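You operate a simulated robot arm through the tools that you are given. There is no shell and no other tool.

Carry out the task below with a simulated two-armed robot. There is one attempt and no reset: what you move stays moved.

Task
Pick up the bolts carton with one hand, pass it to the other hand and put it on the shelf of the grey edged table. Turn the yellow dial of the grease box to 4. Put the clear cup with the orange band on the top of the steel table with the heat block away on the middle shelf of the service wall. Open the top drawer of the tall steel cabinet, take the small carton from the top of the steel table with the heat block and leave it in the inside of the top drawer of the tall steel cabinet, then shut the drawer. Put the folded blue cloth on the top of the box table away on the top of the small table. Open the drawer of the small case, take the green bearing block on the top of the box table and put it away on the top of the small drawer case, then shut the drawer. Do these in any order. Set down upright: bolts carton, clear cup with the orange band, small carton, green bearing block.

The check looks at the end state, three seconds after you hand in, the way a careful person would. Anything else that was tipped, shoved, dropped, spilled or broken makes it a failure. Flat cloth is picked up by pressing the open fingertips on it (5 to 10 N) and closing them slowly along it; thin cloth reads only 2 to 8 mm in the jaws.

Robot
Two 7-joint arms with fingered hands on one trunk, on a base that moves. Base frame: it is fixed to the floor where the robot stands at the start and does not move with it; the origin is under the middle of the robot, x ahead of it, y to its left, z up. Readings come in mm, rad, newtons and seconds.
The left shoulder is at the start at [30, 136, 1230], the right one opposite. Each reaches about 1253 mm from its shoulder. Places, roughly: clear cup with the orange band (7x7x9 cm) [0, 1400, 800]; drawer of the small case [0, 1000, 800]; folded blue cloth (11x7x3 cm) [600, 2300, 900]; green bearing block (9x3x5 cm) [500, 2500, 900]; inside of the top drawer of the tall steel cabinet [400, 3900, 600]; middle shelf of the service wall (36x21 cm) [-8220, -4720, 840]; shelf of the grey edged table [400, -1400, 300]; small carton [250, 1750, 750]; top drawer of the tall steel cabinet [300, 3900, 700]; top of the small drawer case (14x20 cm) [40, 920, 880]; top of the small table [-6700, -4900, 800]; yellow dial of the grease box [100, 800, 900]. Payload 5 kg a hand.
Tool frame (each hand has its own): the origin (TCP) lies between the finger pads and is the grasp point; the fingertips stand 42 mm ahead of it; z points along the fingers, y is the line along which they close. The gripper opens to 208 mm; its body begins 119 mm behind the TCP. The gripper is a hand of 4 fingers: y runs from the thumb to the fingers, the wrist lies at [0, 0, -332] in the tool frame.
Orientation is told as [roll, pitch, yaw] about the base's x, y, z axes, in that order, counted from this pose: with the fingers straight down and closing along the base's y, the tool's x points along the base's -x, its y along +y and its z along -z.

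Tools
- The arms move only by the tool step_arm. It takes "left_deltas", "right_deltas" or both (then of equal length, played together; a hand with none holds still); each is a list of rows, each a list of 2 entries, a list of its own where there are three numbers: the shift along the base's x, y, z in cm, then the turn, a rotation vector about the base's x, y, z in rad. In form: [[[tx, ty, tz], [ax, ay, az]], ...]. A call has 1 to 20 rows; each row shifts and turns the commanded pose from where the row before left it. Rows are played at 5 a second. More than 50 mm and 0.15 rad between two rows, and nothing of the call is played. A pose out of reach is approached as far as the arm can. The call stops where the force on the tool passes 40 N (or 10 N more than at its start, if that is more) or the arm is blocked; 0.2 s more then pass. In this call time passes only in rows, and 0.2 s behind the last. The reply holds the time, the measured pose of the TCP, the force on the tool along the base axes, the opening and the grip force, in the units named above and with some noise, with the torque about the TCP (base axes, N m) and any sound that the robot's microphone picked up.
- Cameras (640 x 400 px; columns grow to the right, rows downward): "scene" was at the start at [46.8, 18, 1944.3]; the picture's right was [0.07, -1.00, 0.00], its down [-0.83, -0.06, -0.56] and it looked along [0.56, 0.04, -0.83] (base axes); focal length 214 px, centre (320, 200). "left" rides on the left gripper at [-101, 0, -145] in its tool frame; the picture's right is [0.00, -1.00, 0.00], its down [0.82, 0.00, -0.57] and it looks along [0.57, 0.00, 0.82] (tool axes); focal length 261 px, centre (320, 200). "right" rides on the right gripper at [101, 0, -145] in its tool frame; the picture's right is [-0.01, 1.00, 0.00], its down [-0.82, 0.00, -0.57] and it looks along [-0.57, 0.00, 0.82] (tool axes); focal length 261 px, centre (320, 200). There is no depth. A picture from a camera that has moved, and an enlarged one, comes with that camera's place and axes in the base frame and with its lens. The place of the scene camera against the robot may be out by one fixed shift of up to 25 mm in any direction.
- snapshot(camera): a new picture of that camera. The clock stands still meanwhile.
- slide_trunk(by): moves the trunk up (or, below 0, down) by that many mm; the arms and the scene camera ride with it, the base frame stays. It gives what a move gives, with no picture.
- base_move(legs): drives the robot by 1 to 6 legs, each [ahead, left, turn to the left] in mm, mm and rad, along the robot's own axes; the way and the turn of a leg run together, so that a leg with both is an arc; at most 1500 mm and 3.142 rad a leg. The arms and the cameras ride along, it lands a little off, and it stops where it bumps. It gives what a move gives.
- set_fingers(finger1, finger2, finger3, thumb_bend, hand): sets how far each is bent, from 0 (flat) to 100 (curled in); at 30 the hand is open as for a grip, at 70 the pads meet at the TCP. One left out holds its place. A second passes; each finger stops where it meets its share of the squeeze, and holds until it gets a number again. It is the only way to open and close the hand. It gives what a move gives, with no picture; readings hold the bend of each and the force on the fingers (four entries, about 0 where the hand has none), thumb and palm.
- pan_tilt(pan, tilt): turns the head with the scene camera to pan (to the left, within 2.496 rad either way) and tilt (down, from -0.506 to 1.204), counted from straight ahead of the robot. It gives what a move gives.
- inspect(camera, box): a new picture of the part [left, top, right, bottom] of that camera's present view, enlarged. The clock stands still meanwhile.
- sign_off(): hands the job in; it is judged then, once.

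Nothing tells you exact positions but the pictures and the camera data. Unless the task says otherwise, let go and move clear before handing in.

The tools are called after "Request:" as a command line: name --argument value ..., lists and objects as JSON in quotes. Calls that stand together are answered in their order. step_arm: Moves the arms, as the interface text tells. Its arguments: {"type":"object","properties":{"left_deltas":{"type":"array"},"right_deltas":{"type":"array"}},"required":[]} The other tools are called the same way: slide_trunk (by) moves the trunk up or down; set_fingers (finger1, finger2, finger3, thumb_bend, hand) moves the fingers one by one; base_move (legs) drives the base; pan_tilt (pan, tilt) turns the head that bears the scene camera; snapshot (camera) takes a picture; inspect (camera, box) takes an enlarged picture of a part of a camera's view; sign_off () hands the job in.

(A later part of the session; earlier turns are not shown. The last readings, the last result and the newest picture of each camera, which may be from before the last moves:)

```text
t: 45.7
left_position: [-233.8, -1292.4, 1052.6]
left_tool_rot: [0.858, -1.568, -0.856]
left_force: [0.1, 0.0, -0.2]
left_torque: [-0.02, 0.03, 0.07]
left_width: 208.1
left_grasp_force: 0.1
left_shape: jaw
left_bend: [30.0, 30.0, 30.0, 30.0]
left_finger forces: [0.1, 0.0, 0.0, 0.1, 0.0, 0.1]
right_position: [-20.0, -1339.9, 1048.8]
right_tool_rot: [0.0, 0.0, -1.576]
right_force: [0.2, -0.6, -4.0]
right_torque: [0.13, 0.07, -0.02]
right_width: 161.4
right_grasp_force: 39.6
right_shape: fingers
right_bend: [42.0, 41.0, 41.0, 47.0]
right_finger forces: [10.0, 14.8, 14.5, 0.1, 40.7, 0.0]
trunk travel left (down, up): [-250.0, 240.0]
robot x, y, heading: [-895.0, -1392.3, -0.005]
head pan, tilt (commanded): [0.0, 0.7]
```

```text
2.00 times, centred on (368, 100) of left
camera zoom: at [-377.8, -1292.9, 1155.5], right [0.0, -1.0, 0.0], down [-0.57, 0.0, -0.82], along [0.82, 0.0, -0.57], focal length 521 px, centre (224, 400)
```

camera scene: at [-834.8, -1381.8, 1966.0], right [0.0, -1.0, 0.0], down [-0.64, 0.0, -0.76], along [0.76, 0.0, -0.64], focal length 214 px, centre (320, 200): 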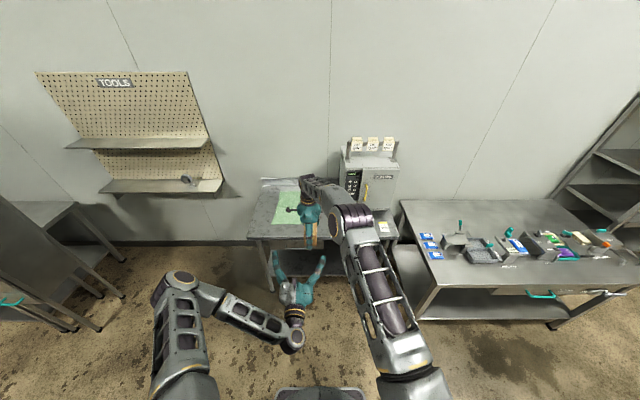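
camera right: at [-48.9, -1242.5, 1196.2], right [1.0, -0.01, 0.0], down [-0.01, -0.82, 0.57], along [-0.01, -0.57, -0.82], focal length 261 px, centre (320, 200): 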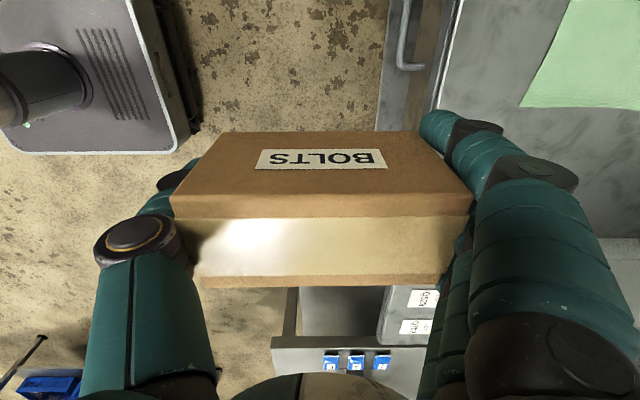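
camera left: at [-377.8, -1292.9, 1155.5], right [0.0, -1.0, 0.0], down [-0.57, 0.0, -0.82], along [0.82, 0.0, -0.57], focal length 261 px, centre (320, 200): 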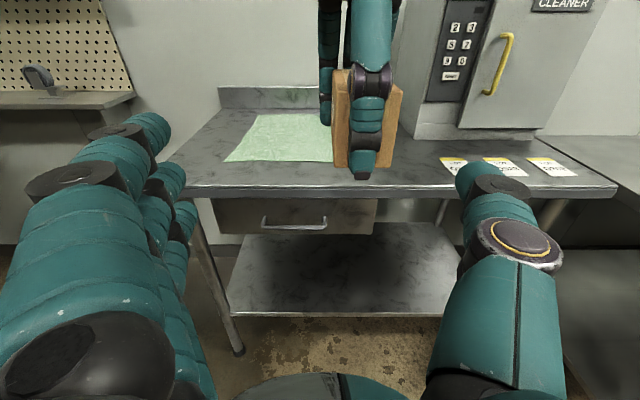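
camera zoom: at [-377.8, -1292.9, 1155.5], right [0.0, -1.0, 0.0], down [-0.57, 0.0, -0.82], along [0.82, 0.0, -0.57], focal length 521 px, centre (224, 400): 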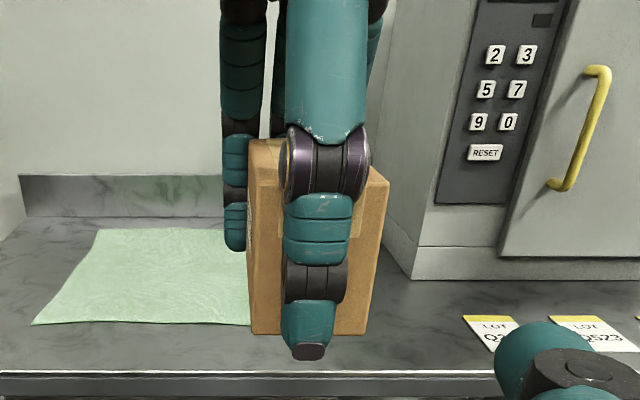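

The carton's end centre is at y≈-1344, bottom z≈1006. I align the left hand with it (slightly high so the fingers later clear the shelf), then bring hands together.

Request:
step_arm --left_deltas '[[[0, -2.6, 0.7], [0, 0, 0]], [[0, -2.5, 0.7], [0, 0, 0]]]'

Request:
snapshot --camera "left"

```text
t: 46.3
left_position: [-234.2, -1342.4, 1066.8]
left_tool_rot: [0.838, -1.565, -0.834]
left_force: [0.4, -0.4, 0.8]
left_torque: [-0.02, 0.0, -0.03]
left_width: 207.9
left_grasp_force: 0.1
left_shape: jaw
left_bend: [30.0, 30.0, 30.0, 30.0]
left_finger forces: [0.0, 0.1, 0.1, 0.0, 0.1, 0.1]
right_position: [-20.0, -1339.6, 1050.2]
right_tool_rot: [-0.002, 0.001, -1.576]
right_force: [-0.4, 0.1, -3.6]
right_torque: [0.02, -0.04, 0.02]
right_width: 161.2
right_grasp_force: 40.1
right_shape: fingers
right_bend: [42.0, 41.0, 41.0, 47.0]
right_finger forces: [9.8, 14.8, 14.4, 0.1, 40.6, 0.0]
trunk travel left (down, up): [-250.0, 240.0]
robot x, y, heading: [-897.0, -1391.9, -0.004]
head pan, tilt (commanded): [0.0, 0.7]
```

```text
taken
camera left: at [-378.5, -1343.4, 1170.1], right [0.0, -1.0, 0.0], down [-0.57, 0.0, -0.82], along [0.82, 0.0, -0.57], focal length 261 px, centre (320, 200)
```

left: 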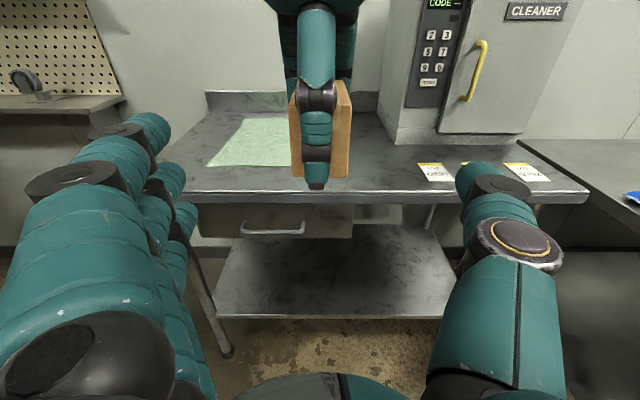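

Alignment is good: carton centred between left thumb and fingers. I bring the hands together in small steps.

Request:
step_arm --left_deltas '[[[2.5, 0, 0], [0, 0, 0]], [[2.5, 0, 0], [0, 0, 0]], [[2.5, 0, 0], [0, 0, 0]], [[2.5, 0, 0], [0, 0, 0]]]' --right_deltas '[[[-2, 0, 0], [0, 0, 0]], [[-2, 0, 0], [0, 0, 0]], [[-2, 0, 0], [0, 0, 0]], [[-2, 0, 0], [0, 0, 0]]]'

Request:
snapshot --camera "left"

Request:
inspect --camera "scene" --box '[224, 160, 384, 360]'

```text
t: 47.3
left_position: [-133.9, -1344.8, 1067.9]
left_tool_rot: [0.652, -1.566, -0.649]
left_force: [0.4, -0.3, 0.0]
left_torque: [-0.03, -0.04, 0.0]
left_width: 208.0
left_grasp_force: 0.0
left_shape: jaw
left_bend: [30.0, 30.0, 30.0, 30.0]
left_finger forces: [0.0, 0.0, 0.0, 0.1, 0.1, 0.0]
right_position: [-101.4, -1340.7, 1050.1]
right_tool_rot: [0.001, 0.001, -1.577]
right_force: [0.5, 0.7, -4.3]
right_torque: [0.03, 0.01, -0.01]
right_width: 161.4
right_grasp_force: 39.4
right_shape: fingers
right_bend: [42.0, 41.0, 41.0, 47.0]
right_finger forces: [9.9, 14.8, 14.4, 0.0, 40.6, 0.1]
trunk travel left (down, up): [-250.0, 240.0]
robot x, y, heading: [-897.9, -1389.2, -0.003]
head pan, tilt (commanded): [0.0, 0.7]
```

```text
taken
camera left: at [-277.9, -1343.0, 1170.3], right [0.0, -1.0, 0.0], down [-0.57, 0.0, -0.82], along [0.82, 0.0, -0.57], focal length 261 px, centre (320, 200)
```

left: 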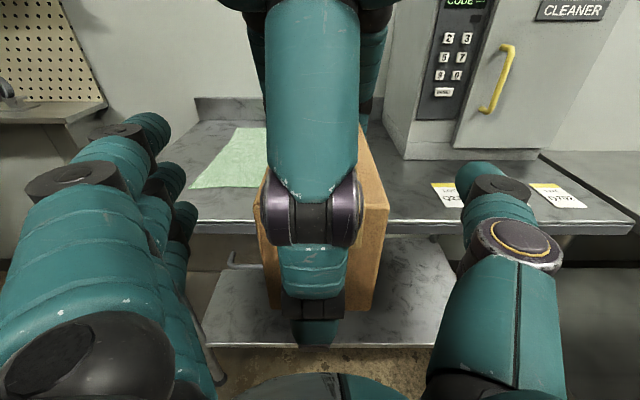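

```text
2.00 times, centred on (304, 260) of scene
camera zoom: at [-835.8, -1380.6, 1966.1], right [0.0, -1.0, 0.0], down [-0.64, 0.0, -0.76], along [0.76, 0.0, -0.64], focal length 429 px, centre (352, 80)
```

zoom: 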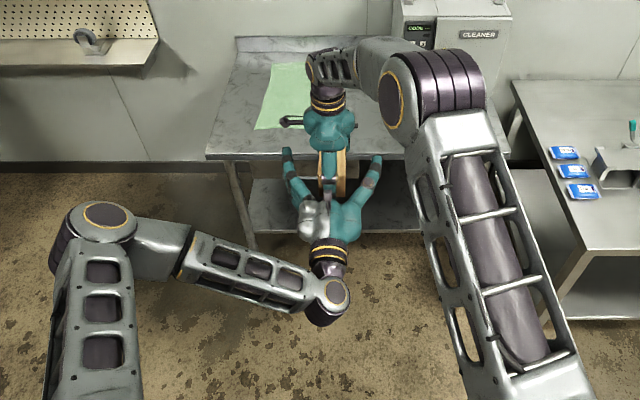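

Fingers straddle the carton end with the right thumb in the gap. I test which finger number is the top one with a small bend.

Request:
set_fingers --hand "left" --finger3 38

Request:
snapshot --camera "left"

```text
t: 48.3
left_position: [-133.5, -1344.3, 1067.5]
left_tool_rot: [0.662, -1.565, -0.66]
left_force: [0.5, -0.1, 0.4]
left_torque: [0.01, 0.0, 0.02]
left_width: 224.3
left_grasp_force: 0.0
left_shape: fingers
left_bend: [30.0, 30.0, 38.0, 30.0]
left_finger forces: [0.1, 0.1, 0.0, 0.1, 0.1, 0.0]
right_position: [-101.2, -1340.3, 1050.9]
right_tool_rot: [0.0, -0.001, -1.575]
right_force: [0.4, 0.2, -3.9]
right_torque: [0.01, -0.01, -0.01]
right_width: 161.2
right_grasp_force: 40.1
right_shape: fingers
right_bend: [42.0, 41.0, 41.0, 47.0]
right_finger forces: [9.9, 14.9, 14.4, 0.1, 40.7, 0.0]
trunk travel left (down, up): [-250.0, 240.0]
robot x, y, heading: [-899.1, -1395.3, -0.005]
head pan, tilt (commanded): [0.0, 0.7]
```

```text
taken
camera left: at [-277.9, -1343.0, 1170.1], right [0.0, -1.0, 0.0], down [-0.57, 0.0, -0.82], along [0.82, 0.0, -0.57], focal length 261 px, centre (320, 200)
```

left: 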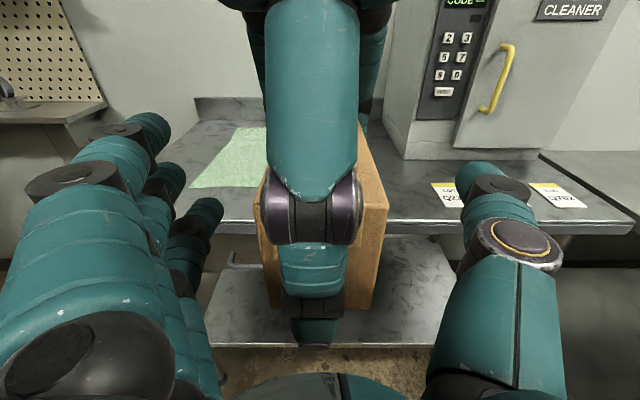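

Finger 3 is the lowest one, finger 1 the top. I close fingers 2 and 3 and the thumb on the carton, leaving the top finger open since it is level with the carton's top edge.

Request:
set_fingers --hand "left" --finger2 62 --finger3 62 --thumb_bend 62

Request:
snapshot --camera "left"

Request:
snapshot --camera "right"

```text
t: 49.3
left_position: [-133.7, -1343.5, 1067.6]
left_tool_rot: [0.727, -1.565, -0.725]
left_force: [3.9, 3.6, 0.2]
left_torque: [0.24, 0.03, 0.27]
left_width: 155.2
left_grasp_force: 13.2
left_shape: fingers
left_bend: [30.0, 58.0, 58.0, 59.0]
left_finger forces: [0.0, 7.5, 7.3, 0.1, 11.2, 0.0]
right_position: [-101.1, -1340.6, 1049.7]
right_tool_rot: [-0.001, 0.001, -1.575]
right_force: [-3.5, -3.9, -2.8]
right_torque: [-0.21, -0.04, -0.18]
right_width: 161.4
right_grasp_force: 40.1
right_shape: fingers
right_bend: [42.0, 41.0, 41.0, 47.0]
right_finger forces: [9.3, 14.0, 13.7, 0.0, 42.9, 0.1]
trunk travel left (down, up): [-250.0, 240.0]
robot x, y, heading: [-898.0, -1393.4, -0.004]
head pan, tilt (commanded): [0.0, 0.7]
```

```text
taken
camera left: at [-277.9, -1342.8, 1170.1], right [0.0, -1.0, 0.0], down [-0.57, 0.0, -0.82], along [0.82, 0.0, -0.57], focal length 261 px, centre (320, 200)
```

left: 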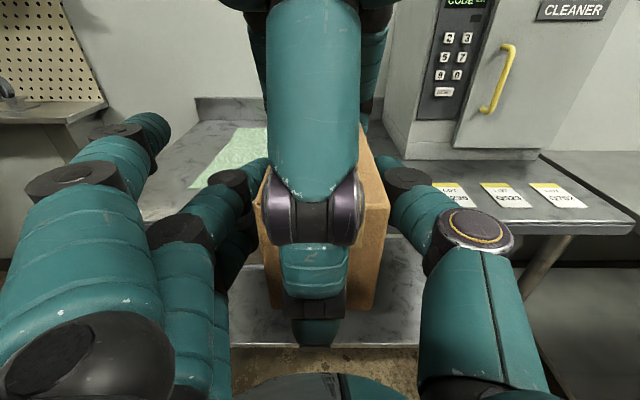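

```text
taken
camera right: at [-98.8, -1239.4, 1195.6], right [1.0, -0.01, 0.0], down [-0.01, -0.82, 0.57], along [-0.01, -0.57, -0.82], focal length 261 px, centre (320, 200)
```

right: 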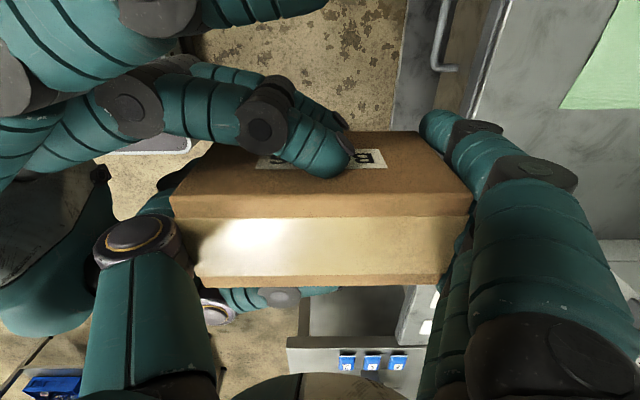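

The left fingers touch with ~13 N; the squeeze grows with the commanded overshoot, so I tighten before releasing the right hand.

Request:
set_fingers --hand "left" --finger2 69 --finger3 67 --thumb_bend 70

```text
t: 50.3
left_position: [-133.7, -1344.7, 1068.6]
left_tool_rot: [0.645, -1.565, -0.644]
left_force: [7.1, -4.8, -0.8]
left_torque: [0.37, 0.13, 0.36]
left_width: 153.0
left_grasp_force: 22.7
left_shape: fingers
left_bend: [30.0, 57.0, 57.0, 61.0]
left_finger forces: [0.0, 10.1, 10.1, 0.1, 25.7, 0.0]
right_position: [-100.5, -1339.8, 1051.0]
right_tool_rot: [0.0, 0.0, -1.576]
right_force: [-7.1, 6.1, -3.7]
right_torque: [-0.44, -0.22, -0.6]
right_width: 161.2
right_grasp_force: 39.8
right_shape: fingers
right_bend: [42.0, 41.0, 41.0, 47.0]
right_finger forces: [9.6, 13.1, 12.7, 0.1, 44.3, 0.1]
trunk travel left (down, up): [-250.0, 240.0]
robot x, y, heading: [-898.7, -1393.3, -0.003]
head pan, tilt (commanded): [0.0, 0.7]
```

Left grip is firm (23–26 N). I open the right hand.

Request:
set_fingers --hand "right" --finger1 30 --finger2 30 --finger3 30 --thumb_bend 30

Request:
snapshot --camera "left"

Request:
snapshot --camera "right"

```text
t: 51.3
left_position: [-134.7, -1342.6, 1068.2]
left_tool_rot: [0.667, -1.566, -0.665]
left_force: [-0.3, -0.2, 0.8]
left_torque: [0.02, 0.17, -0.01]
left_width: 150.8
left_grasp_force: 24.4
left_shape: fingers
left_bend: [30.0, 56.0, 57.0, 62.0]
left_finger forces: [0.0, 12.3, 12.0, 0.0, 24.2, 0.1]
right_position: [-100.9, -1339.9, 1049.9]
right_tool_rot: [0.0, 0.0, -1.577]
right_force: [0.0, 0.0, -0.4]
right_torque: [-0.01, 0.03, -0.02]
right_width: 223.5
right_grasp_force: 0.1
right_shape: fingers
right_bend: [30.0, 30.0, 30.0, 30.0]
right_finger forces: [0.0, 0.0, 0.0, 0.1, 0.0, 0.0]
trunk travel left (down, up): [-250.0, 240.0]
robot x, y, heading: [-899.4, -1395.5, -0.008]
head pan, tilt (commanded): [0.0, 0.7]
```

```text
taken
camera left: at [-278.0, -1343.0, 1170.1], right [0.0, -1.0, 0.0], down [-0.57, 0.0, -0.82], along [0.82, 0.0, -0.57], focal length 261 px, centre (320, 200)
```

left: 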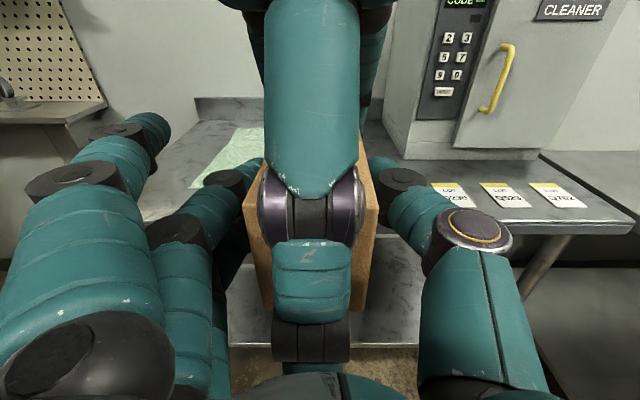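

```text
taken
camera right: at [-98.7, -1239.2, 1195.9], right [1.0, -0.01, 0.0], down [-0.01, -0.82, 0.57], along [-0.01, -0.57, -0.82], focal length 261 px, centre (320, 200)
```

right: 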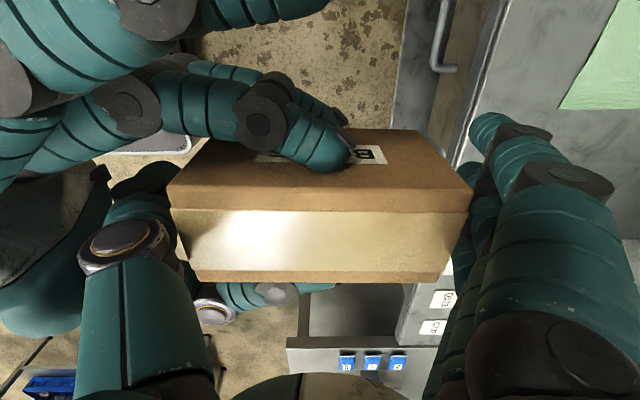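

The left hand now has the carton. I raise the right hand straight up and clear.

Request:
step_arm --right_deltas '[[[0.3, 0, 3], [0, 0, 0]], [[0.3, 0, 4], [0, 0, 0]], [[0, 0, 4.5], [0, 0, 0]], [[0, 0, 4.5], [0, 0, 0]], [[0, 0, 4.5], [0, 0, 0]]]'

Request:
snapshot --camera "left"

Request:
snapshot --camera "scene"

```text
t: 52.5
left_position: [-135.9, -1343.1, 1068.4]
left_tool_rot: [0.813, -1.564, -0.813]
left_force: [-0.9, -1.1, 1.0]
left_torque: [-0.02, 0.15, 0.05]
left_width: 151.0
left_grasp_force: 24.6
left_shape: fingers
left_bend: [30.0, 56.0, 57.0, 62.0]
left_finger forces: [0.0, 12.3, 11.9, 0.1, 24.2, 0.0]
right_position: [-94.3, -1341.0, 1256.7]
right_tool_rot: [0.002, 0.0, -1.577]
right_force: [-0.9, 0.4, -0.6]
right_torque: [-0.02, -0.09, 0.02]
right_width: 223.7
right_grasp_force: 0.1
right_shape: fingers
right_bend: [30.0, 30.0, 30.0, 30.0]
right_finger forces: [0.1, 0.0, 0.0, 0.0, 0.0, 0.1]
trunk travel left (down, up): [-250.0, 240.0]
robot x, y, heading: [-897.1, -1394.4, -0.005]
head pan, tilt (commanded): [0.0, 0.7]
```

```text
taken
camera left: at [-278.9, -1343.3, 1170.7], right [0.0, -1.0, 0.0], down [-0.57, 0.0, -0.82], along [0.82, 0.0, -0.57], focal length 261 px, centre (320, 200)
```

left: 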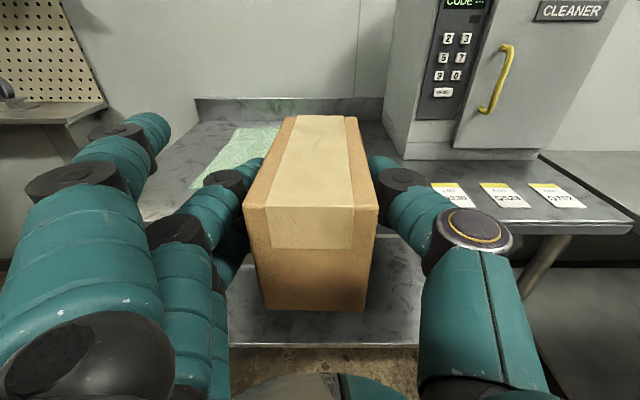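

```text
taken
camera scene: at [-837.1, -1381.0, 1966.1], right [0.0, -1.0, 0.0], down [-0.64, 0.0, -0.77], along [0.77, 0.0, -0.64], focal length 214 px, centre (320, 200)
```

scene: 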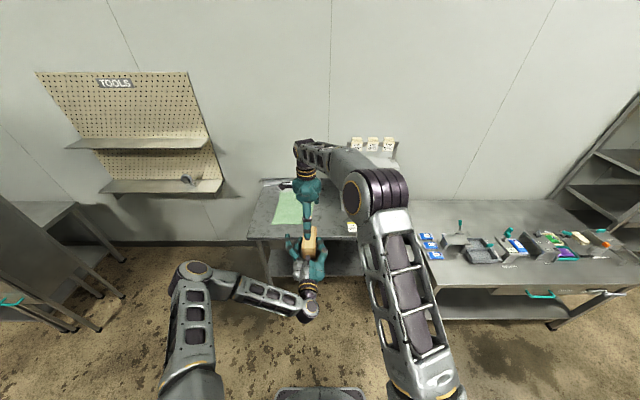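

The carton sits level in the left hand. I retreat the right arm to the side, then lower the trunk.

Request:
step_arm --right_deltas '[[[0, -4, 2.5], [0, 0, 0.12]], [[0, -4, 2.5], [0, 0, 0.12]], [[0, -4, 2], [0, 0, 0.12]], [[-3, -3.5, 0], [0, 0, 0.12]], [[-3, -3.5, 0], [0, 0, 0.12]], [[-3, -3.5, 0], [0, 0, 0.12]], [[-3.5, -3, 0], [0, 0, 0.12]], [[-3.5, -3, 0], [0, 0, 0.12]], [[-3.5, -3, 0], [0, 0, 0.12]], [[-3.5, -3, 0], [0, 0, 0.12]], [[-3.5, -3, 0], [0, 0, 0.12]], [[-3.5, -3, 0], [0, 0, 0.12]], [[-3, -3, 0], [0, 0, 0.131]]]'

Request:
slide_trunk --by -250

Request:
snapshot --camera "scene"

```text
t: 55.3
left_position: [-134.9, -1344.7, 1068.2]
left_tool_rot: [0.9, -1.566, -0.898]
left_force: [1.2, -0.1, 0.2]
left_torque: [-0.02, 0.18, 0.03]
left_width: 151.1
left_grasp_force: 24.0
left_shape: fingers
left_bend: [30.0, 56.0, 57.0, 62.0]
left_finger forces: [0.0, 12.4, 11.9, 0.1, 24.2, 0.0]
right_position: [-425.8, -1776.0, 1326.6]
right_tool_rot: [0.001, 0.001, -0.001]
right_force: [-0.7, -0.8, -0.1]
right_torque: [0.07, -0.07, 0.0]
right_width: 224.0
right_grasp_force: 0.1
right_shape: fingers
right_bend: [30.0, 30.0, 30.0, 30.0]
right_finger forces: [0.1, 0.0, 0.0, 0.1, 0.0, 0.1]
trunk travel left (down, up): [-250.0, 240.0]
robot x, y, heading: [-902.3, -1392.9, -0.003]
head pan, tilt (commanded): [0.0, 0.7]
```

```text
t: 57.9
left_position: [-134.8, -1342.5, 819.4]
left_tool_rot: [0.737, -1.565, -0.733]
left_force: [-0.1, 0.5, 0.0]
left_torque: [-0.02, 0.16, 0.01]
left_width: 150.8
left_grasp_force: 24.0
left_shape: fingers
left_bend: [30.0, 56.0, 57.0, 62.0]
left_finger forces: [0.0, 12.4, 12.0, 0.0, 24.2, 0.0]
right_position: [-423.9, -1775.5, 1077.4]
right_tool_rot: [0.002, 0.001, -0.006]
right_force: [0.5, 0.9, -1.2]
right_torque: [-0.01, -0.01, 0.01]
right_width: 223.6
right_grasp_force: 0.1
right_shape: fingers
right_bend: [30.0, 30.0, 30.0, 30.0]
right_finger forces: [0.1, 0.0, 0.0, 0.0, 0.0, 0.0]
trunk travel left (down, up): [0.0, 490.0]
robot x, y, heading: [-897.3, -1394.2, -0.003]
head pan, tilt (commanded): [0.0, 0.7]
```

```text
taken
camera scene: at [-836.0, -1380.7, 1716.2], right [0.0, -1.0, 0.0], down [-0.64, 0.0, -0.76], along [0.76, 0.0, -0.64], focal length 214 px, centre (320, 200)
```

scene: 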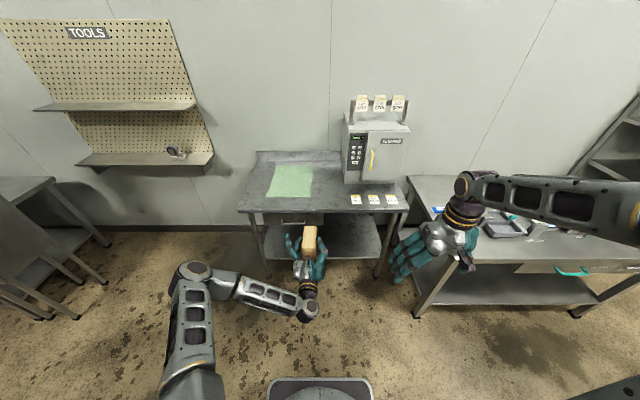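

Trunk is down. Now I lower the left hand with the carton to just above shelf height, still in front of the table.

Request:
step_arm --left_deltas '[[[0, 0, -4.3], [0, 0, 0]], [[0, 0, -4.3], [0, 0, 0]], [[0, 0, -4.3], [0, 0, 0]], [[0, 0, -4.3], [0, 0, 0]], [[0, 0, -4.3], [0, 0, 0]], [[0, 0, -4.3], [0, 0, 0]], [[0, 0, -4.3], [0, 0, 0]], [[0, 0, -4.3], [0, 0, 0]], [[0, 0, -4.3], [0, 0, 0]]]'

Request:
snapshot --camera "scene"

Request:
snapshot --camera "left"

```text
t: 59.8
left_position: [-140.1, -1326.2, 442.0]
left_tool_rot: [0.44, -1.547, -0.418]
left_force: [0.9, -0.7, -0.6]
left_torque: [-0.03, 0.2, 0.09]
left_width: 148.2
left_grasp_force: 24.9
left_shape: fingers
left_bend: [30.0, 55.0, 56.0, 63.0]
left_finger forces: [0.0, 12.5, 12.2, 0.0, 24.8, 0.0]
left hand out of reach, approached as far as the arm can: row 9
right_position: [-424.6, -1776.8, 1076.2]
right_tool_rot: [0.001, 0.0, -0.004]
right_force: [-0.6, 0.5, 1.3]
right_torque: [-0.02, -0.08, -0.01]
right_width: 223.7
right_grasp_force: 0.1
right_shape: fingers
right_bend: [30.0, 30.0, 30.0, 30.0]
right_finger forces: [0.1, 0.1, 0.0, 0.0, 0.0, 0.0]
trunk travel left (down, up): [0.0, 490.0]
robot x, y, heading: [-894.9, -1396.8, -0.005]
head pan, tilt (commanded): [0.0, 0.7]
stopped in row 9 (left hand): the force on the tool passed its limit at 54 N (the readings are from after the stop); the commanded pose is now the measured one
```

```text
taken
camera scene: at [-836.2, -1380.9, 1716.1], right [0.0, -1.0, 0.0], down [-0.64, 0.0, -0.76], along [0.76, 0.0, -0.64], focal length 214 px, centre (320, 200)
```

scene: 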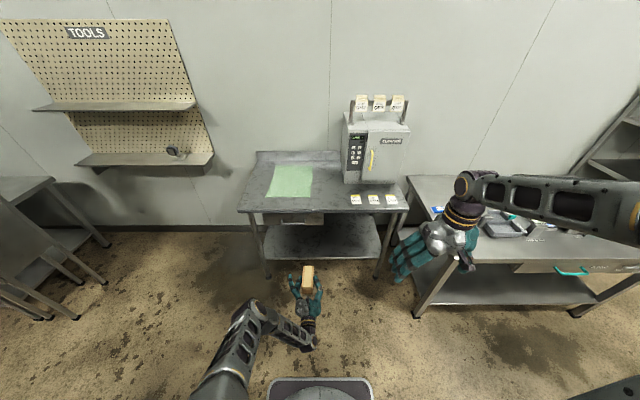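

```text
taken
camera left: at [-282.9, -1329.3, 547.1], right [0.02, -1.0, -0.01], down [-0.59, -0.01, -0.81], along [0.81, 0.02, -0.59], focal length 261 px, centre (320, 200)
```

left: 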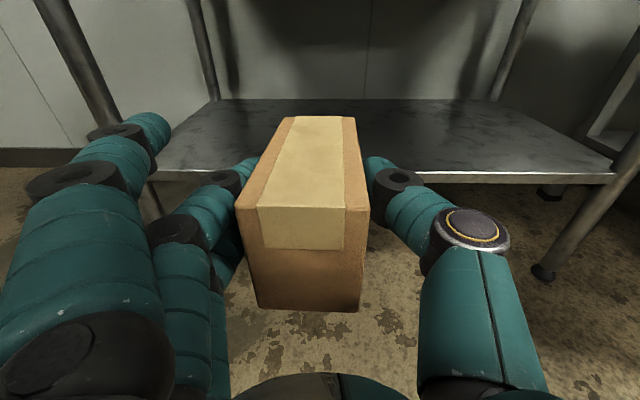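

The left hand stopped at z≈442 (arm posture limit rather than contact; the carton is still fine). Extending the arm forward gives a better posture, so I extend gently in front of the shelf.

Request:
step_arm --left_deltas '[[[3, -0.4, 0], [0, -0.0055, -0.0055]], [[3, -0.4, 0], [0, -0.0055, -0.0055]], [[3, -0.4, -0.5], [0, -0.0055, -0.0055]], [[3, -0.4, -1], [0, -0.0055, -0.0055]]]'

Request:
snapshot --camera "left"

```text
t: 60.8
left_position: [-24.3, -1321.0, 462.9]
left_tool_rot: [1.517, -1.563, -1.514]
left_force: [0.4, 0.4, -0.1]
left_torque: [0.03, 0.18, -0.04]
left_width: 147.9
left_grasp_force: 24.5
left_shape: fingers
left_bend: [30.0, 55.0, 56.0, 63.0]
left_finger forces: [0.1, 12.6, 12.1, 0.0, 24.4, 0.1]
left hand out of reach, approached as far as the arm can: row 2, 3, 4
right_position: [-425.8, -1776.3, 1076.4]
right_tool_rot: [0.001, 0.0, -0.005]
right_force: [-0.5, 0.2, 0.6]
right_torque: [0.02, -0.08, -0.03]
right_width: 223.6
right_grasp_force: 0.0
right_shape: fingers
right_bend: [30.0, 30.0, 30.0, 30.0]
right_finger forces: [0.1, 0.0, 0.0, 0.1, 0.1, 0.0]
trunk travel left (down, up): [0.0, 490.0]
robot x, y, heading: [-896.2, -1390.4, -0.002]
head pan, tilt (commanded): [0.0, 0.7]
```

```text
taken
camera left: at [-168.2, -1321.5, 565.1], right [0.0, -1.0, 0.0], down [-0.57, 0.0, -0.82], along [0.82, 0.01, -0.57], focal length 261 px, centre (320, 200)
```

left: 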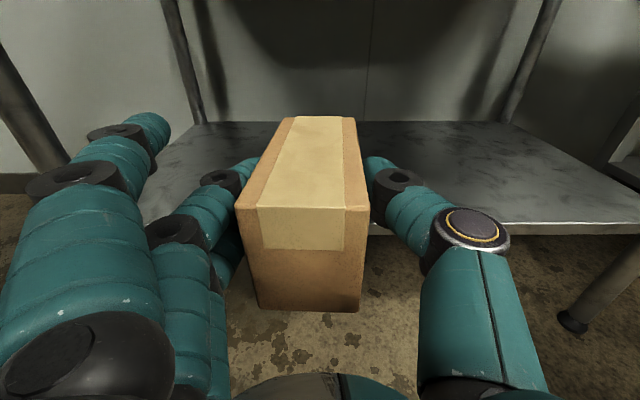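

The arm posture limits how low a forward-pointing hand goes here. I check the arm posture before choosing a better approach angle.

Request:
pan_tilt --pan 0.3 --tilt 1.1

Request:
snapshot --camera "scene"

```text
t: 61.7
left_position: [-24.4, -1320.3, 463.8]
left_tool_rot: [1.554, -1.56, -1.547]
left_force: [-0.5, 0.3, -0.1]
left_torque: [-0.03, 0.09, 0.03]
left_width: 148.0
left_grasp_force: 24.4
left_shape: fingers
left_bend: [30.0, 55.0, 56.0, 63.0]
left_finger forces: [0.0, 12.6, 12.0, 0.0, 24.6, 0.1]
right_position: [-425.1, -1776.2, 1077.1]
right_tool_rot: [0.002, 0.0, -0.004]
right_force: [-1.0, 0.7, -1.0]
right_torque: [-0.01, -0.01, 0.01]
right_width: 223.6
right_grasp_force: 0.1
right_shape: fingers
right_bend: [30.0, 30.0, 30.0, 30.0]
right_finger forces: [0.1, 0.0, 0.0, 0.1, 0.0, 0.0]
trunk travel left (down, up): [0.0, 490.0]
robot x, y, heading: [-898.7, -1390.2, -0.004]
head pan, tilt (commanded): [0.3, 1.1]
```

```text
taken
camera scene: at [-860.3, -1362.1, 1686.1], right [0.29, -0.96, 0.0], down [-0.85, -0.26, -0.45], along [0.43, 0.13, -0.89], focal length 214 px, centre (320, 200)
```

scene: 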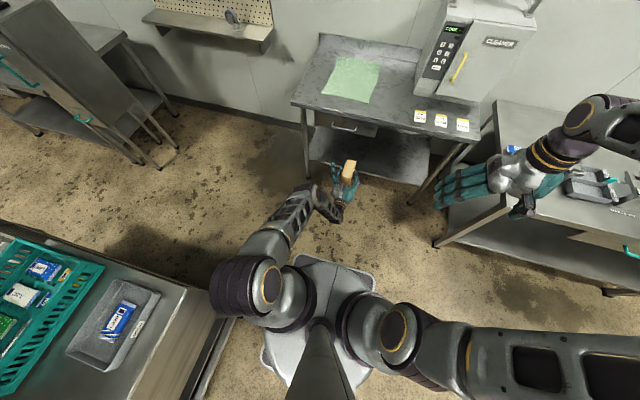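

The left elbow has tucked under the shoulder, which is a good posture. I back the base off slightly and try lowering again in small steps.

Request:
step_arm --left_deltas '[[[0, 0, -1.5], [0, 0, 0]], [[0, 0, -1.5], [0, 0, 0]], [[0, 0, -1.5], [0, 0, 0]]]'

```text
t: 62.5
left_position: [-25.3, -1320.6, 463.1]
left_tool_rot: [1.558, -1.561, -1.553]
left_force: [0.5, 0.1, -1.6]
left_torque: [-0.01, 0.11, -0.01]
left_width: 147.9
left_grasp_force: 24.7
left_shape: fingers
left_bend: [30.0, 55.0, 56.0, 63.0]
left_finger forces: [0.0, 12.6, 12.1, 0.0, 24.6, 0.0]
left hand out of reach, approached as far as the arm can: row 1, 2, 3
right_position: [-424.3, -1776.0, 1077.1]
right_tool_rot: [0.001, -0.002, -0.006]
right_force: [0.5, 0.1, 0.8]
right_torque: [0.0, 0.01, -0.03]
right_width: 223.7
right_grasp_force: 0.0
right_shape: fingers
right_bend: [30.0, 30.0, 30.0, 30.0]
right_finger forces: [0.1, 0.1, 0.0, 0.0, 0.0, 0.1]
trunk travel left (down, up): [0.0, 490.0]
robot x, y, heading: [-896.5, -1395.9, -0.003]
head pan, tilt (commanded): [0.3, 1.1]
```

Still limited. I try moving the hand out to the left, in line with the shoulder, then lowering.

Request:
step_arm --left_deltas '[[[-2, 4, 0], [0, 0, 0]], [[-2, 4, 0], [0, 0, 0]], [[0, 4, 0], [0, 0, 0]], [[0, 4, 0], [0, 0, 0]], [[0, 0, -2], [0, 0, 0]], [[0, 0, -2], [0, 0, 0]]]'

Request:
snapshot --camera "scene"

```text
t: 63.9
left_position: [-63.6, -1159.8, 423.9]
left_tool_rot: [1.793, -1.561, -1.792]
left_force: [0.5, 1.0, -0.5]
left_torque: [0.0, 0.21, -0.07]
left_width: 148.2
left_grasp_force: 24.5
left_shape: fingers
left_bend: [30.0, 55.0, 56.0, 63.0]
left_finger forces: [0.0, 12.7, 11.9, 0.0, 24.5, 0.0]
right_position: [-424.3, -1774.7, 1075.7]
right_tool_rot: [0.003, 0.001, -0.004]
right_force: [0.1, -0.4, -0.3]
right_torque: [0.03, 0.02, -0.03]
right_width: 223.5
right_grasp_force: 0.0
right_shape: fingers
right_bend: [30.0, 30.0, 30.0, 30.0]
right_finger forces: [0.0, 0.1, 0.0, 0.1, 0.1, 0.0]
trunk travel left (down, up): [0.0, 490.0]
robot x, y, heading: [-900.7, -1389.2, -0.002]
head pan, tilt (commanded): [0.3, 1.1]
```

```text
taken
camera scene: at [-860.3, -1361.9, 1686.0], right [0.29, -0.96, 0.0], down [-0.85, -0.26, -0.45], along [0.43, 0.13, -0.89], focal length 214 px, centre (320, 200)
```

scene: 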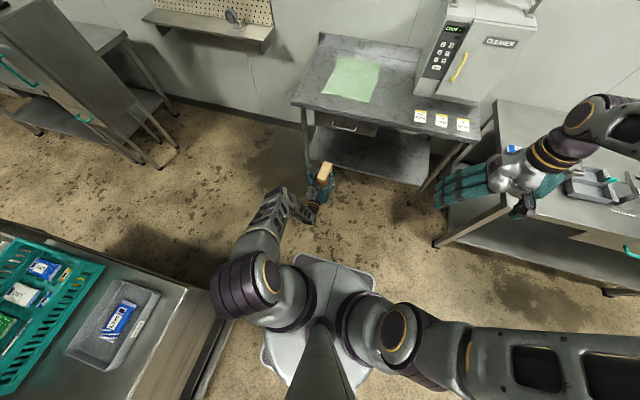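

That works: z=424 with no limit reported. I lower another 4 cm and check with the left camera.

Request:
step_arm --left_deltas '[[[0, 0, -2], [0, 0, 0]], [[0, 0, -2], [0, 0, 0]], [[0, 0, -2], [0, 0, 0]]]'

Request:
snapshot --camera "left"

```text
t: 64.7
left_position: [-63.5, -1159.3, 414.1]
left_tool_rot: [1.752, -1.559, -1.75]
left_force: [0.7, 0.1, -0.9]
left_torque: [-0.01, 0.14, -0.02]
left_width: 148.3
left_grasp_force: 24.4
left_shape: fingers
left_bend: [30.0, 55.0, 56.0, 63.0]
left_finger forces: [0.0, 12.7, 12.0, 0.1, 24.5, 0.0]
left hand out of reach, approached as far as the arm can: row 1, 2, 3
right_position: [-424.6, -1776.7, 1075.8]
right_tool_rot: [0.003, 0.0, -0.004]
right_force: [-0.4, -0.4, 0.0]
right_torque: [0.01, -0.03, -0.01]
right_width: 223.9
right_grasp_force: 0.1
right_shape: fingers
right_bend: [30.0, 30.0, 30.0, 30.0]
right_finger forces: [0.1, 0.1, 0.0, 0.1, 0.0, 0.0]
trunk travel left (down, up): [0.0, 490.0]
robot x, y, heading: [-897.5, -1390.0, -0.011]
head pan, tilt (commanded): [0.3, 1.1]
```

```text
taken
camera left: at [-208.4, -1160.5, 515.5], right [0.0, -1.0, 0.0], down [-0.57, 0.0, -0.82], along [0.82, 0.0, -0.57], focal length 261 px, centre (320, 200)
```

left: 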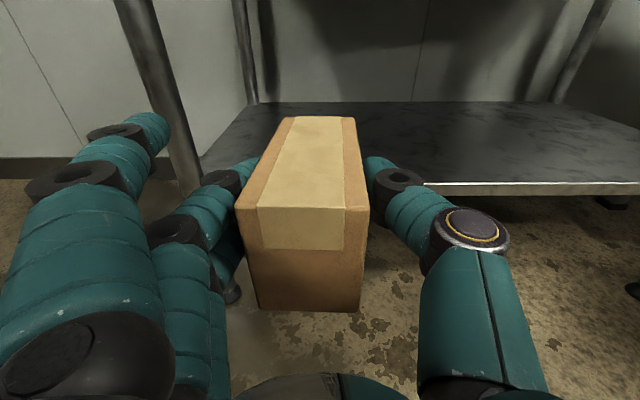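

Limit here is 414; the shelf top is z≈302, so I need about 366. I try further back and further left to find a posture that goes lower.

Request:
step_arm --left_deltas '[[[-3, 3, 0], [0, 0, 0]], [[-3, 3, 0], [0, 0, 0]], [[-3, 3, 0], [0, 0, 0]], [[0, 0, -2], [0, 0, 0]], [[0, 0, -2], [0, 0, 0]]]'

```text
t: 65.9
left_position: [-153.4, -1070.1, 375.3]
left_tool_rot: [1.799, -1.561, -1.798]
left_force: [-0.1, 0.3, -0.1]
left_torque: [0.0, 0.18, -0.12]
left_width: 148.4
left_grasp_force: 24.6
left_shape: fingers
left_bend: [30.0, 55.0, 56.0, 63.0]
left_finger forces: [0.0, 12.9, 11.8, 0.0, 24.4, 0.1]
right_position: [-426.0, -1775.1, 1076.4]
right_tool_rot: [0.001, 0.001, -0.007]
right_force: [0.5, 0.1, 0.8]
right_torque: [0.03, 0.01, -0.04]
right_width: 223.8
right_grasp_force: 0.0
right_shape: fingers
right_bend: [30.0, 30.0, 30.0, 30.0]
right_finger forces: [0.0, 0.1, 0.0, 0.1, 0.1, 0.0]
trunk travel left (down, up): [0.0, 490.0]
robot x, y, heading: [-892.9, -1392.5, -0.007]
head pan, tilt (commanded): [0.3, 1.1]
```

Now z=375 is reached cleanly. I test a bit lower, since setting down needs about 366.

Request:
step_arm --left_deltas '[[[0, 0, -1], [0, 0, 0]], [[0, 0, -1], [0, 0, 0]]]'

Request:
snapshot --camera "scene"

```text
t: 66.5
left_position: [-153.4, -1071.4, 374.9]
left_tool_rot: [1.757, -1.562, -1.756]
left_force: [-1.0, -1.0, 0.3]
left_torque: [-0.03, 0.17, 0.01]
left_width: 148.1
left_grasp_force: 24.5
left_shape: fingers
left_bend: [30.0, 55.0, 56.0, 63.0]
left_finger forces: [0.0, 12.7, 11.7, 0.1, 24.6, 0.0]
left hand out of reach, approached as far as the arm can: row 1, 2
right_position: [-424.8, -1776.1, 1076.2]
right_tool_rot: [0.002, 0.0, -0.005]
right_force: [-0.1, 0.0, 0.2]
right_torque: [0.0, 0.01, 0.03]
right_width: 223.7
right_grasp_force: 0.0
right_shape: fingers
right_bend: [30.0, 30.0, 30.0, 30.0]
right_finger forces: [0.0, 0.0, 0.0, 0.1, 0.0, 0.1]
trunk travel left (down, up): [0.0, 490.0]
robot x, y, heading: [-899.1, -1395.6, -0.005]
head pan, tilt (commanded): [0.3, 1.1]
```

```text
taken
camera scene: at [-860.6, -1361.7, 1686.1], right [0.29, -0.96, 0.0], down [-0.85, -0.26, -0.45], along [0.43, 0.13, -0.89], focal length 214 px, centre (320, 200)
```

scene: 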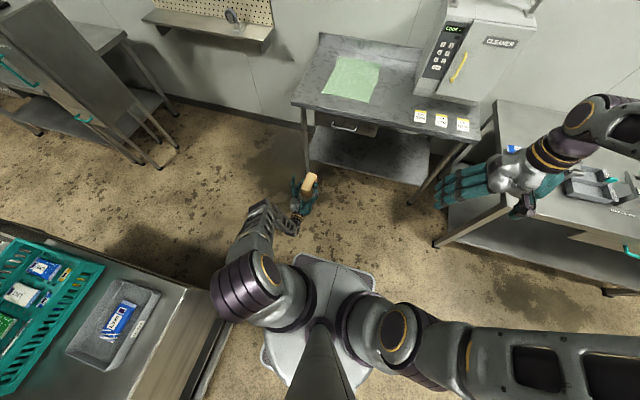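

I go a little further in the same direction for more downward margin, then come back up for the insertion height.

Request:
step_arm --left_deltas '[[[-2.5, 2, 0], [0, 0, 0]], [[-2.5, 2, 0], [0, 0, 0]], [[0, 0, -1.5], [0, 0, 0]], [[0, 0, -1], [0, 0, 0]]]'

```text
t: 67.5
left_position: [-203.0, -1030.2, 359.9]
left_tool_rot: [1.776, -1.56, -1.774]
left_force: [0.0, 0.6, 0.2]
left_torque: [0.01, 0.14, 0.0]
left_width: 148.1
left_grasp_force: 25.0
left_shape: fingers
left_bend: [30.0, 55.0, 56.0, 63.0]
left_finger forces: [0.0, 12.8, 11.8, 0.0, 24.6, 0.0]
left hand out of reach, approached as far as the arm can: row 4
right_position: [-425.3, -1776.1, 1076.4]
right_tool_rot: [0.0, 0.0, -0.005]
right_force: [-0.3, 0.0, -0.9]
right_torque: [-0.02, 0.0, -0.01]
right_width: 223.9
right_grasp_force: 0.0
right_shape: fingers
right_bend: [30.0, 30.0, 30.0, 30.0]
right_finger forces: [0.1, 0.1, 0.0, 0.0, 0.1, 0.0]
trunk travel left (down, up): [0.0, 490.0]
robot x, y, heading: [-894.9, -1394.6, -0.005]
head pan, tilt (commanded): [0.3, 1.1]
```

z=360 is reachable here. I raise to insertion height, strafe right, then drive forward to bring the carton over the shelf.

Request:
step_arm --left_deltas '[[[0, 0, 1.5], [0, 0, 0]], [[0, 0, 1.8], [0, 0, 0]]]'

Request:
base_move --legs '[[0, -170, 0], [240, 0, 0]]'

Request:
snapshot --camera "left"

Request:
snapshot --camera "scene"

```text
t: 68.1
left_position: [-203.1, -1031.2, 392.7]
left_tool_rot: [1.733, -1.561, -1.732]
left_force: [0.1, 0.0, -0.3]
left_torque: [-0.05, 0.1, 0.05]
left_width: 148.1
left_grasp_force: 24.6
left_shape: fingers
left_bend: [30.0, 55.0, 56.0, 63.0]
left_finger forces: [0.0, 12.7, 11.7, 0.0, 24.5, 0.1]
right_position: [-425.9, -1776.7, 1075.3]
right_tool_rot: [0.001, 0.0, -0.005]
right_force: [0.2, 0.2, 0.1]
right_torque: [-0.01, 0.0, 0.0]
right_width: 223.4
right_grasp_force: 0.1
right_shape: fingers
right_bend: [30.0, 30.0, 30.0, 30.0]
right_finger forces: [0.0, 0.1, 0.0, 0.1, 0.0, 0.1]
trunk travel left (down, up): [0.0, 490.0]
robot x, y, heading: [-895.3, -1392.3, -0.005]
head pan, tilt (commanded): [0.3, 1.1]
```

```text
t: 70.9
left_position: [36.2, -1202.0, 391.4]
left_tool_rot: [1.655, -1.563, -1.651]
left_force: [-0.3, 0.5, -1.0]
left_torque: [-0.01, 0.09, -0.03]
left_width: 147.9
left_grasp_force: 24.8
left_shape: fingers
left_bend: [30.0, 55.0, 56.0, 63.0]
left_finger forces: [0.0, 12.8, 11.6, 0.0, 24.4, 0.0]
right_position: [-183.7, -1946.5, 1076.0]
right_tool_rot: [0.0, 0.003, -0.005]
right_force: [0.3, -0.6, -1.1]
right_torque: [-0.03, 0.08, 0.0]
right_width: 223.8
right_grasp_force: 0.1
right_shape: fingers
right_bend: [30.0, 30.0, 30.0, 30.0]
right_finger forces: [0.1, 0.1, 0.0, 0.1, 0.0, 0.0]
trunk travel left (down, up): [0.0, 490.0]
robot x, y, heading: [-659.2, -1564.2, -0.003]
head pan, tilt (commanded): [0.3, 1.1]
```

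```text
taken
camera left: at [-108.6, -1201.7, 492.7], right [0.0, -1.0, 0.0], down [-0.57, 0.0, -0.82], along [0.82, 0.0, -0.57], focal length 261 px, centre (320, 200)
```

left: 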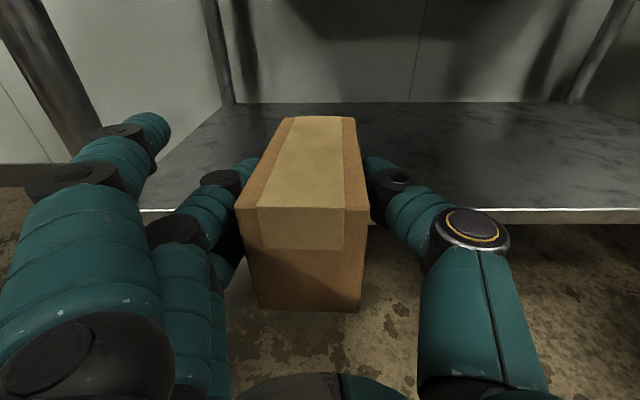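

```text
taken
camera scene: at [-619.6, -1532.3, 1686.0], right [0.29, -0.96, 0.0], down [-0.85, -0.26, -0.45], along [0.43, 0.13, -0.89], focal length 214 px, centre (320, 200)
```

scene: 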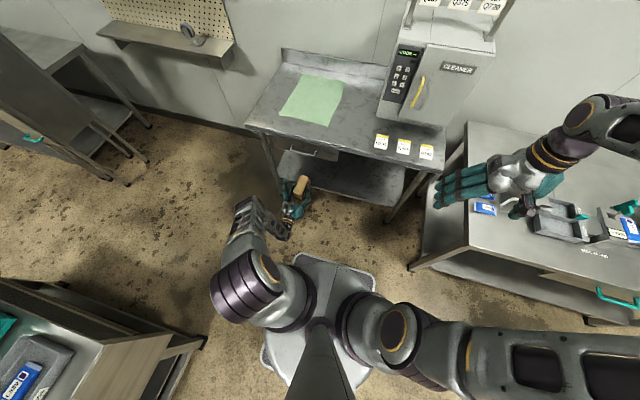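

The carton is entering above the shelf with the fingers clear of the left leg. I drive the last 18 cm forward.

Request:
base_move --legs '[[180, 0, 0]]'

Request:
snapshot --camera "left"

Request:
snapshot --camera "scene"

```text
t: 72.4
left_position: [218.4, -1202.2, 391.6]
left_tool_rot: [1.605, -1.56, -1.604]
left_force: [-0.1, 0.7, -0.2]
left_torque: [0.01, 0.08, 0.04]
left_width: 148.2
left_grasp_force: 23.9
left_shape: fingers
left_bend: [30.0, 55.0, 56.0, 63.0]
left_finger forces: [0.0, 12.9, 11.9, 0.0, 24.3, 0.1]
right_position: [-3.4, -1948.3, 1076.4]
right_tool_rot: [0.001, 0.002, -0.006]
right_force: [0.6, -1.0, -1.4]
right_torque: [0.0, 0.14, -0.03]
right_width: 223.8
right_grasp_force: 0.0
right_shape: fingers
right_bend: [30.0, 30.0, 30.0, 30.0]
right_finger forces: [0.1, 0.0, 0.1, 0.1, 0.0, 0.1]
trunk travel left (down, up): [0.0, 490.0]
robot x, y, heading: [-473.9, -1568.6, -0.007]
head pan, tilt (commanded): [0.3, 1.1]
```

```text
taken
camera left: at [73.5, -1203.5, 492.5], right [0.0, -1.0, 0.0], down [-0.57, 0.0, -0.82], along [0.82, 0.0, -0.57], focal length 261 px, centre (320, 200)
```

left: 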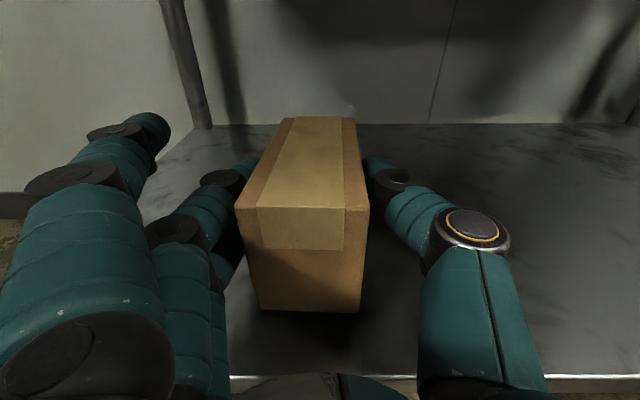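

```text
taken
camera scene: at [-437.9, -1533.2, 1686.0], right [0.29, -0.96, 0.0], down [-0.85, -0.26, -0.45], along [0.43, 0.13, -0.89], focal length 214 px, centre (320, 200)
```

scene: 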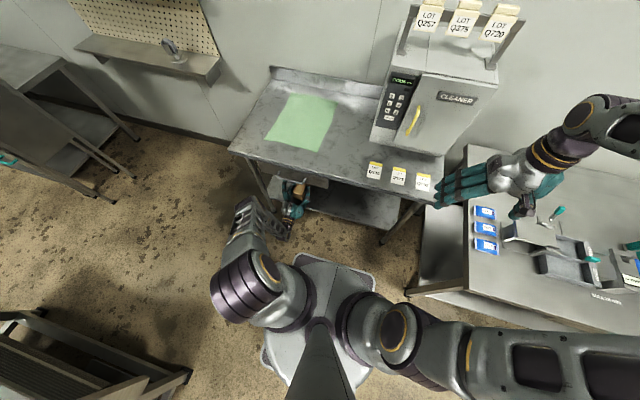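

The carton is over the shelf, its near end ~30 mm inside the front edge. I lower it until it touches.

Request:
step_arm --left_deltas '[[[0, 0, -1], [0, 0, 0]], [[0, 0, -0.9], [0, 0, 0]], [[0, 0, -0.4], [0, 0, 0]]]'

Request:
step_arm --left_deltas '[[[0, 0, -0.3], [0, 0, 0]], [[0, 0, -0.3], [0, 0, 0]]]'

Request:
snapshot --camera "left"

```text
t: 73.2
left_position: [218.1, -1203.4, 369.3]
left_tool_rot: [1.742, -1.563, -1.741]
left_force: [-0.1, -0.7, 0.2]
left_torque: [-0.04, 0.12, -0.01]
left_width: 148.0
left_grasp_force: 24.2
left_shape: fingers
left_bend: [30.0, 55.0, 56.0, 63.0]
left_finger forces: [0.1, 12.8, 11.7, 0.1, 24.4, 0.1]
right_position: [-4.6, -1947.3, 1076.2]
right_tool_rot: [0.002, 0.0, -0.006]
right_force: [0.4, 0.0, 0.4]
right_torque: [-0.04, 0.0, -0.02]
right_width: 223.7
right_grasp_force: 0.1
right_shape: fingers
right_bend: [30.0, 30.0, 30.0, 30.0]
right_finger forces: [0.0, 0.0, 0.1, 0.0, 0.0, 0.0]
trunk travel left (down, up): [0.0, 490.0]
robot x, y, heading: [-475.8, -1566.2, -0.009]
head pan, tilt (commanded): [0.3, 1.1]
```

```text
t: 73.8
left_position: [218.4, -1202.7, 366.4]
left_tool_rot: [2.158, -1.557, -2.157]
left_force: [-7.3, -4.0, 19.8]
left_torque: [0.62, -0.7, -0.1]
left_width: 148.4
left_grasp_force: 24.8
left_shape: fingers
left_bend: [30.0, 55.0, 56.0, 63.0]
left_finger forces: [0.1, 11.5, 11.1, 0.1, 27.6, 0.1]
right_position: [-4.2, -1948.4, 1076.5]
right_tool_rot: [0.002, -0.001, -0.007]
right_force: [-0.3, -0.3, 0.6]
right_torque: [-0.02, 0.01, 0.01]
right_width: 223.6
right_grasp_force: 0.0
right_shape: fingers
right_bend: [30.0, 30.0, 30.0, 30.0]
right_finger forces: [0.0, 0.0, 0.1, 0.1, 0.0, 0.1]
trunk travel left (down, up): [0.0, 490.0]
robot x, y, heading: [-475.2, -1566.4, -0.003]
head pan, tilt (commanded): [0.3, 1.1]
```

```text
taken
camera left: at [73.4, -1203.6, 466.1], right [0.0, -1.0, -0.01], down [-0.57, 0.01, -0.82], along [0.82, 0.0, -0.57], focal length 261 px, centre (320, 200)
```

left: 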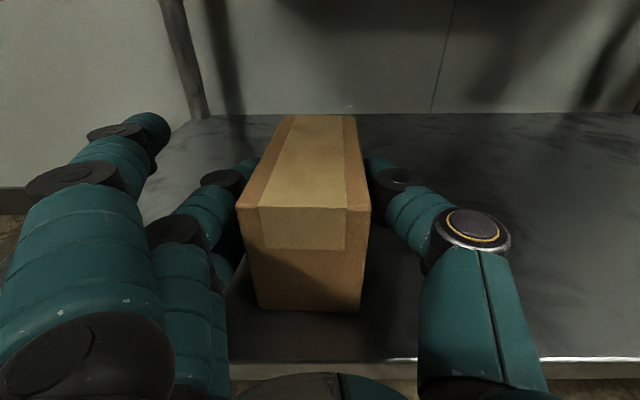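

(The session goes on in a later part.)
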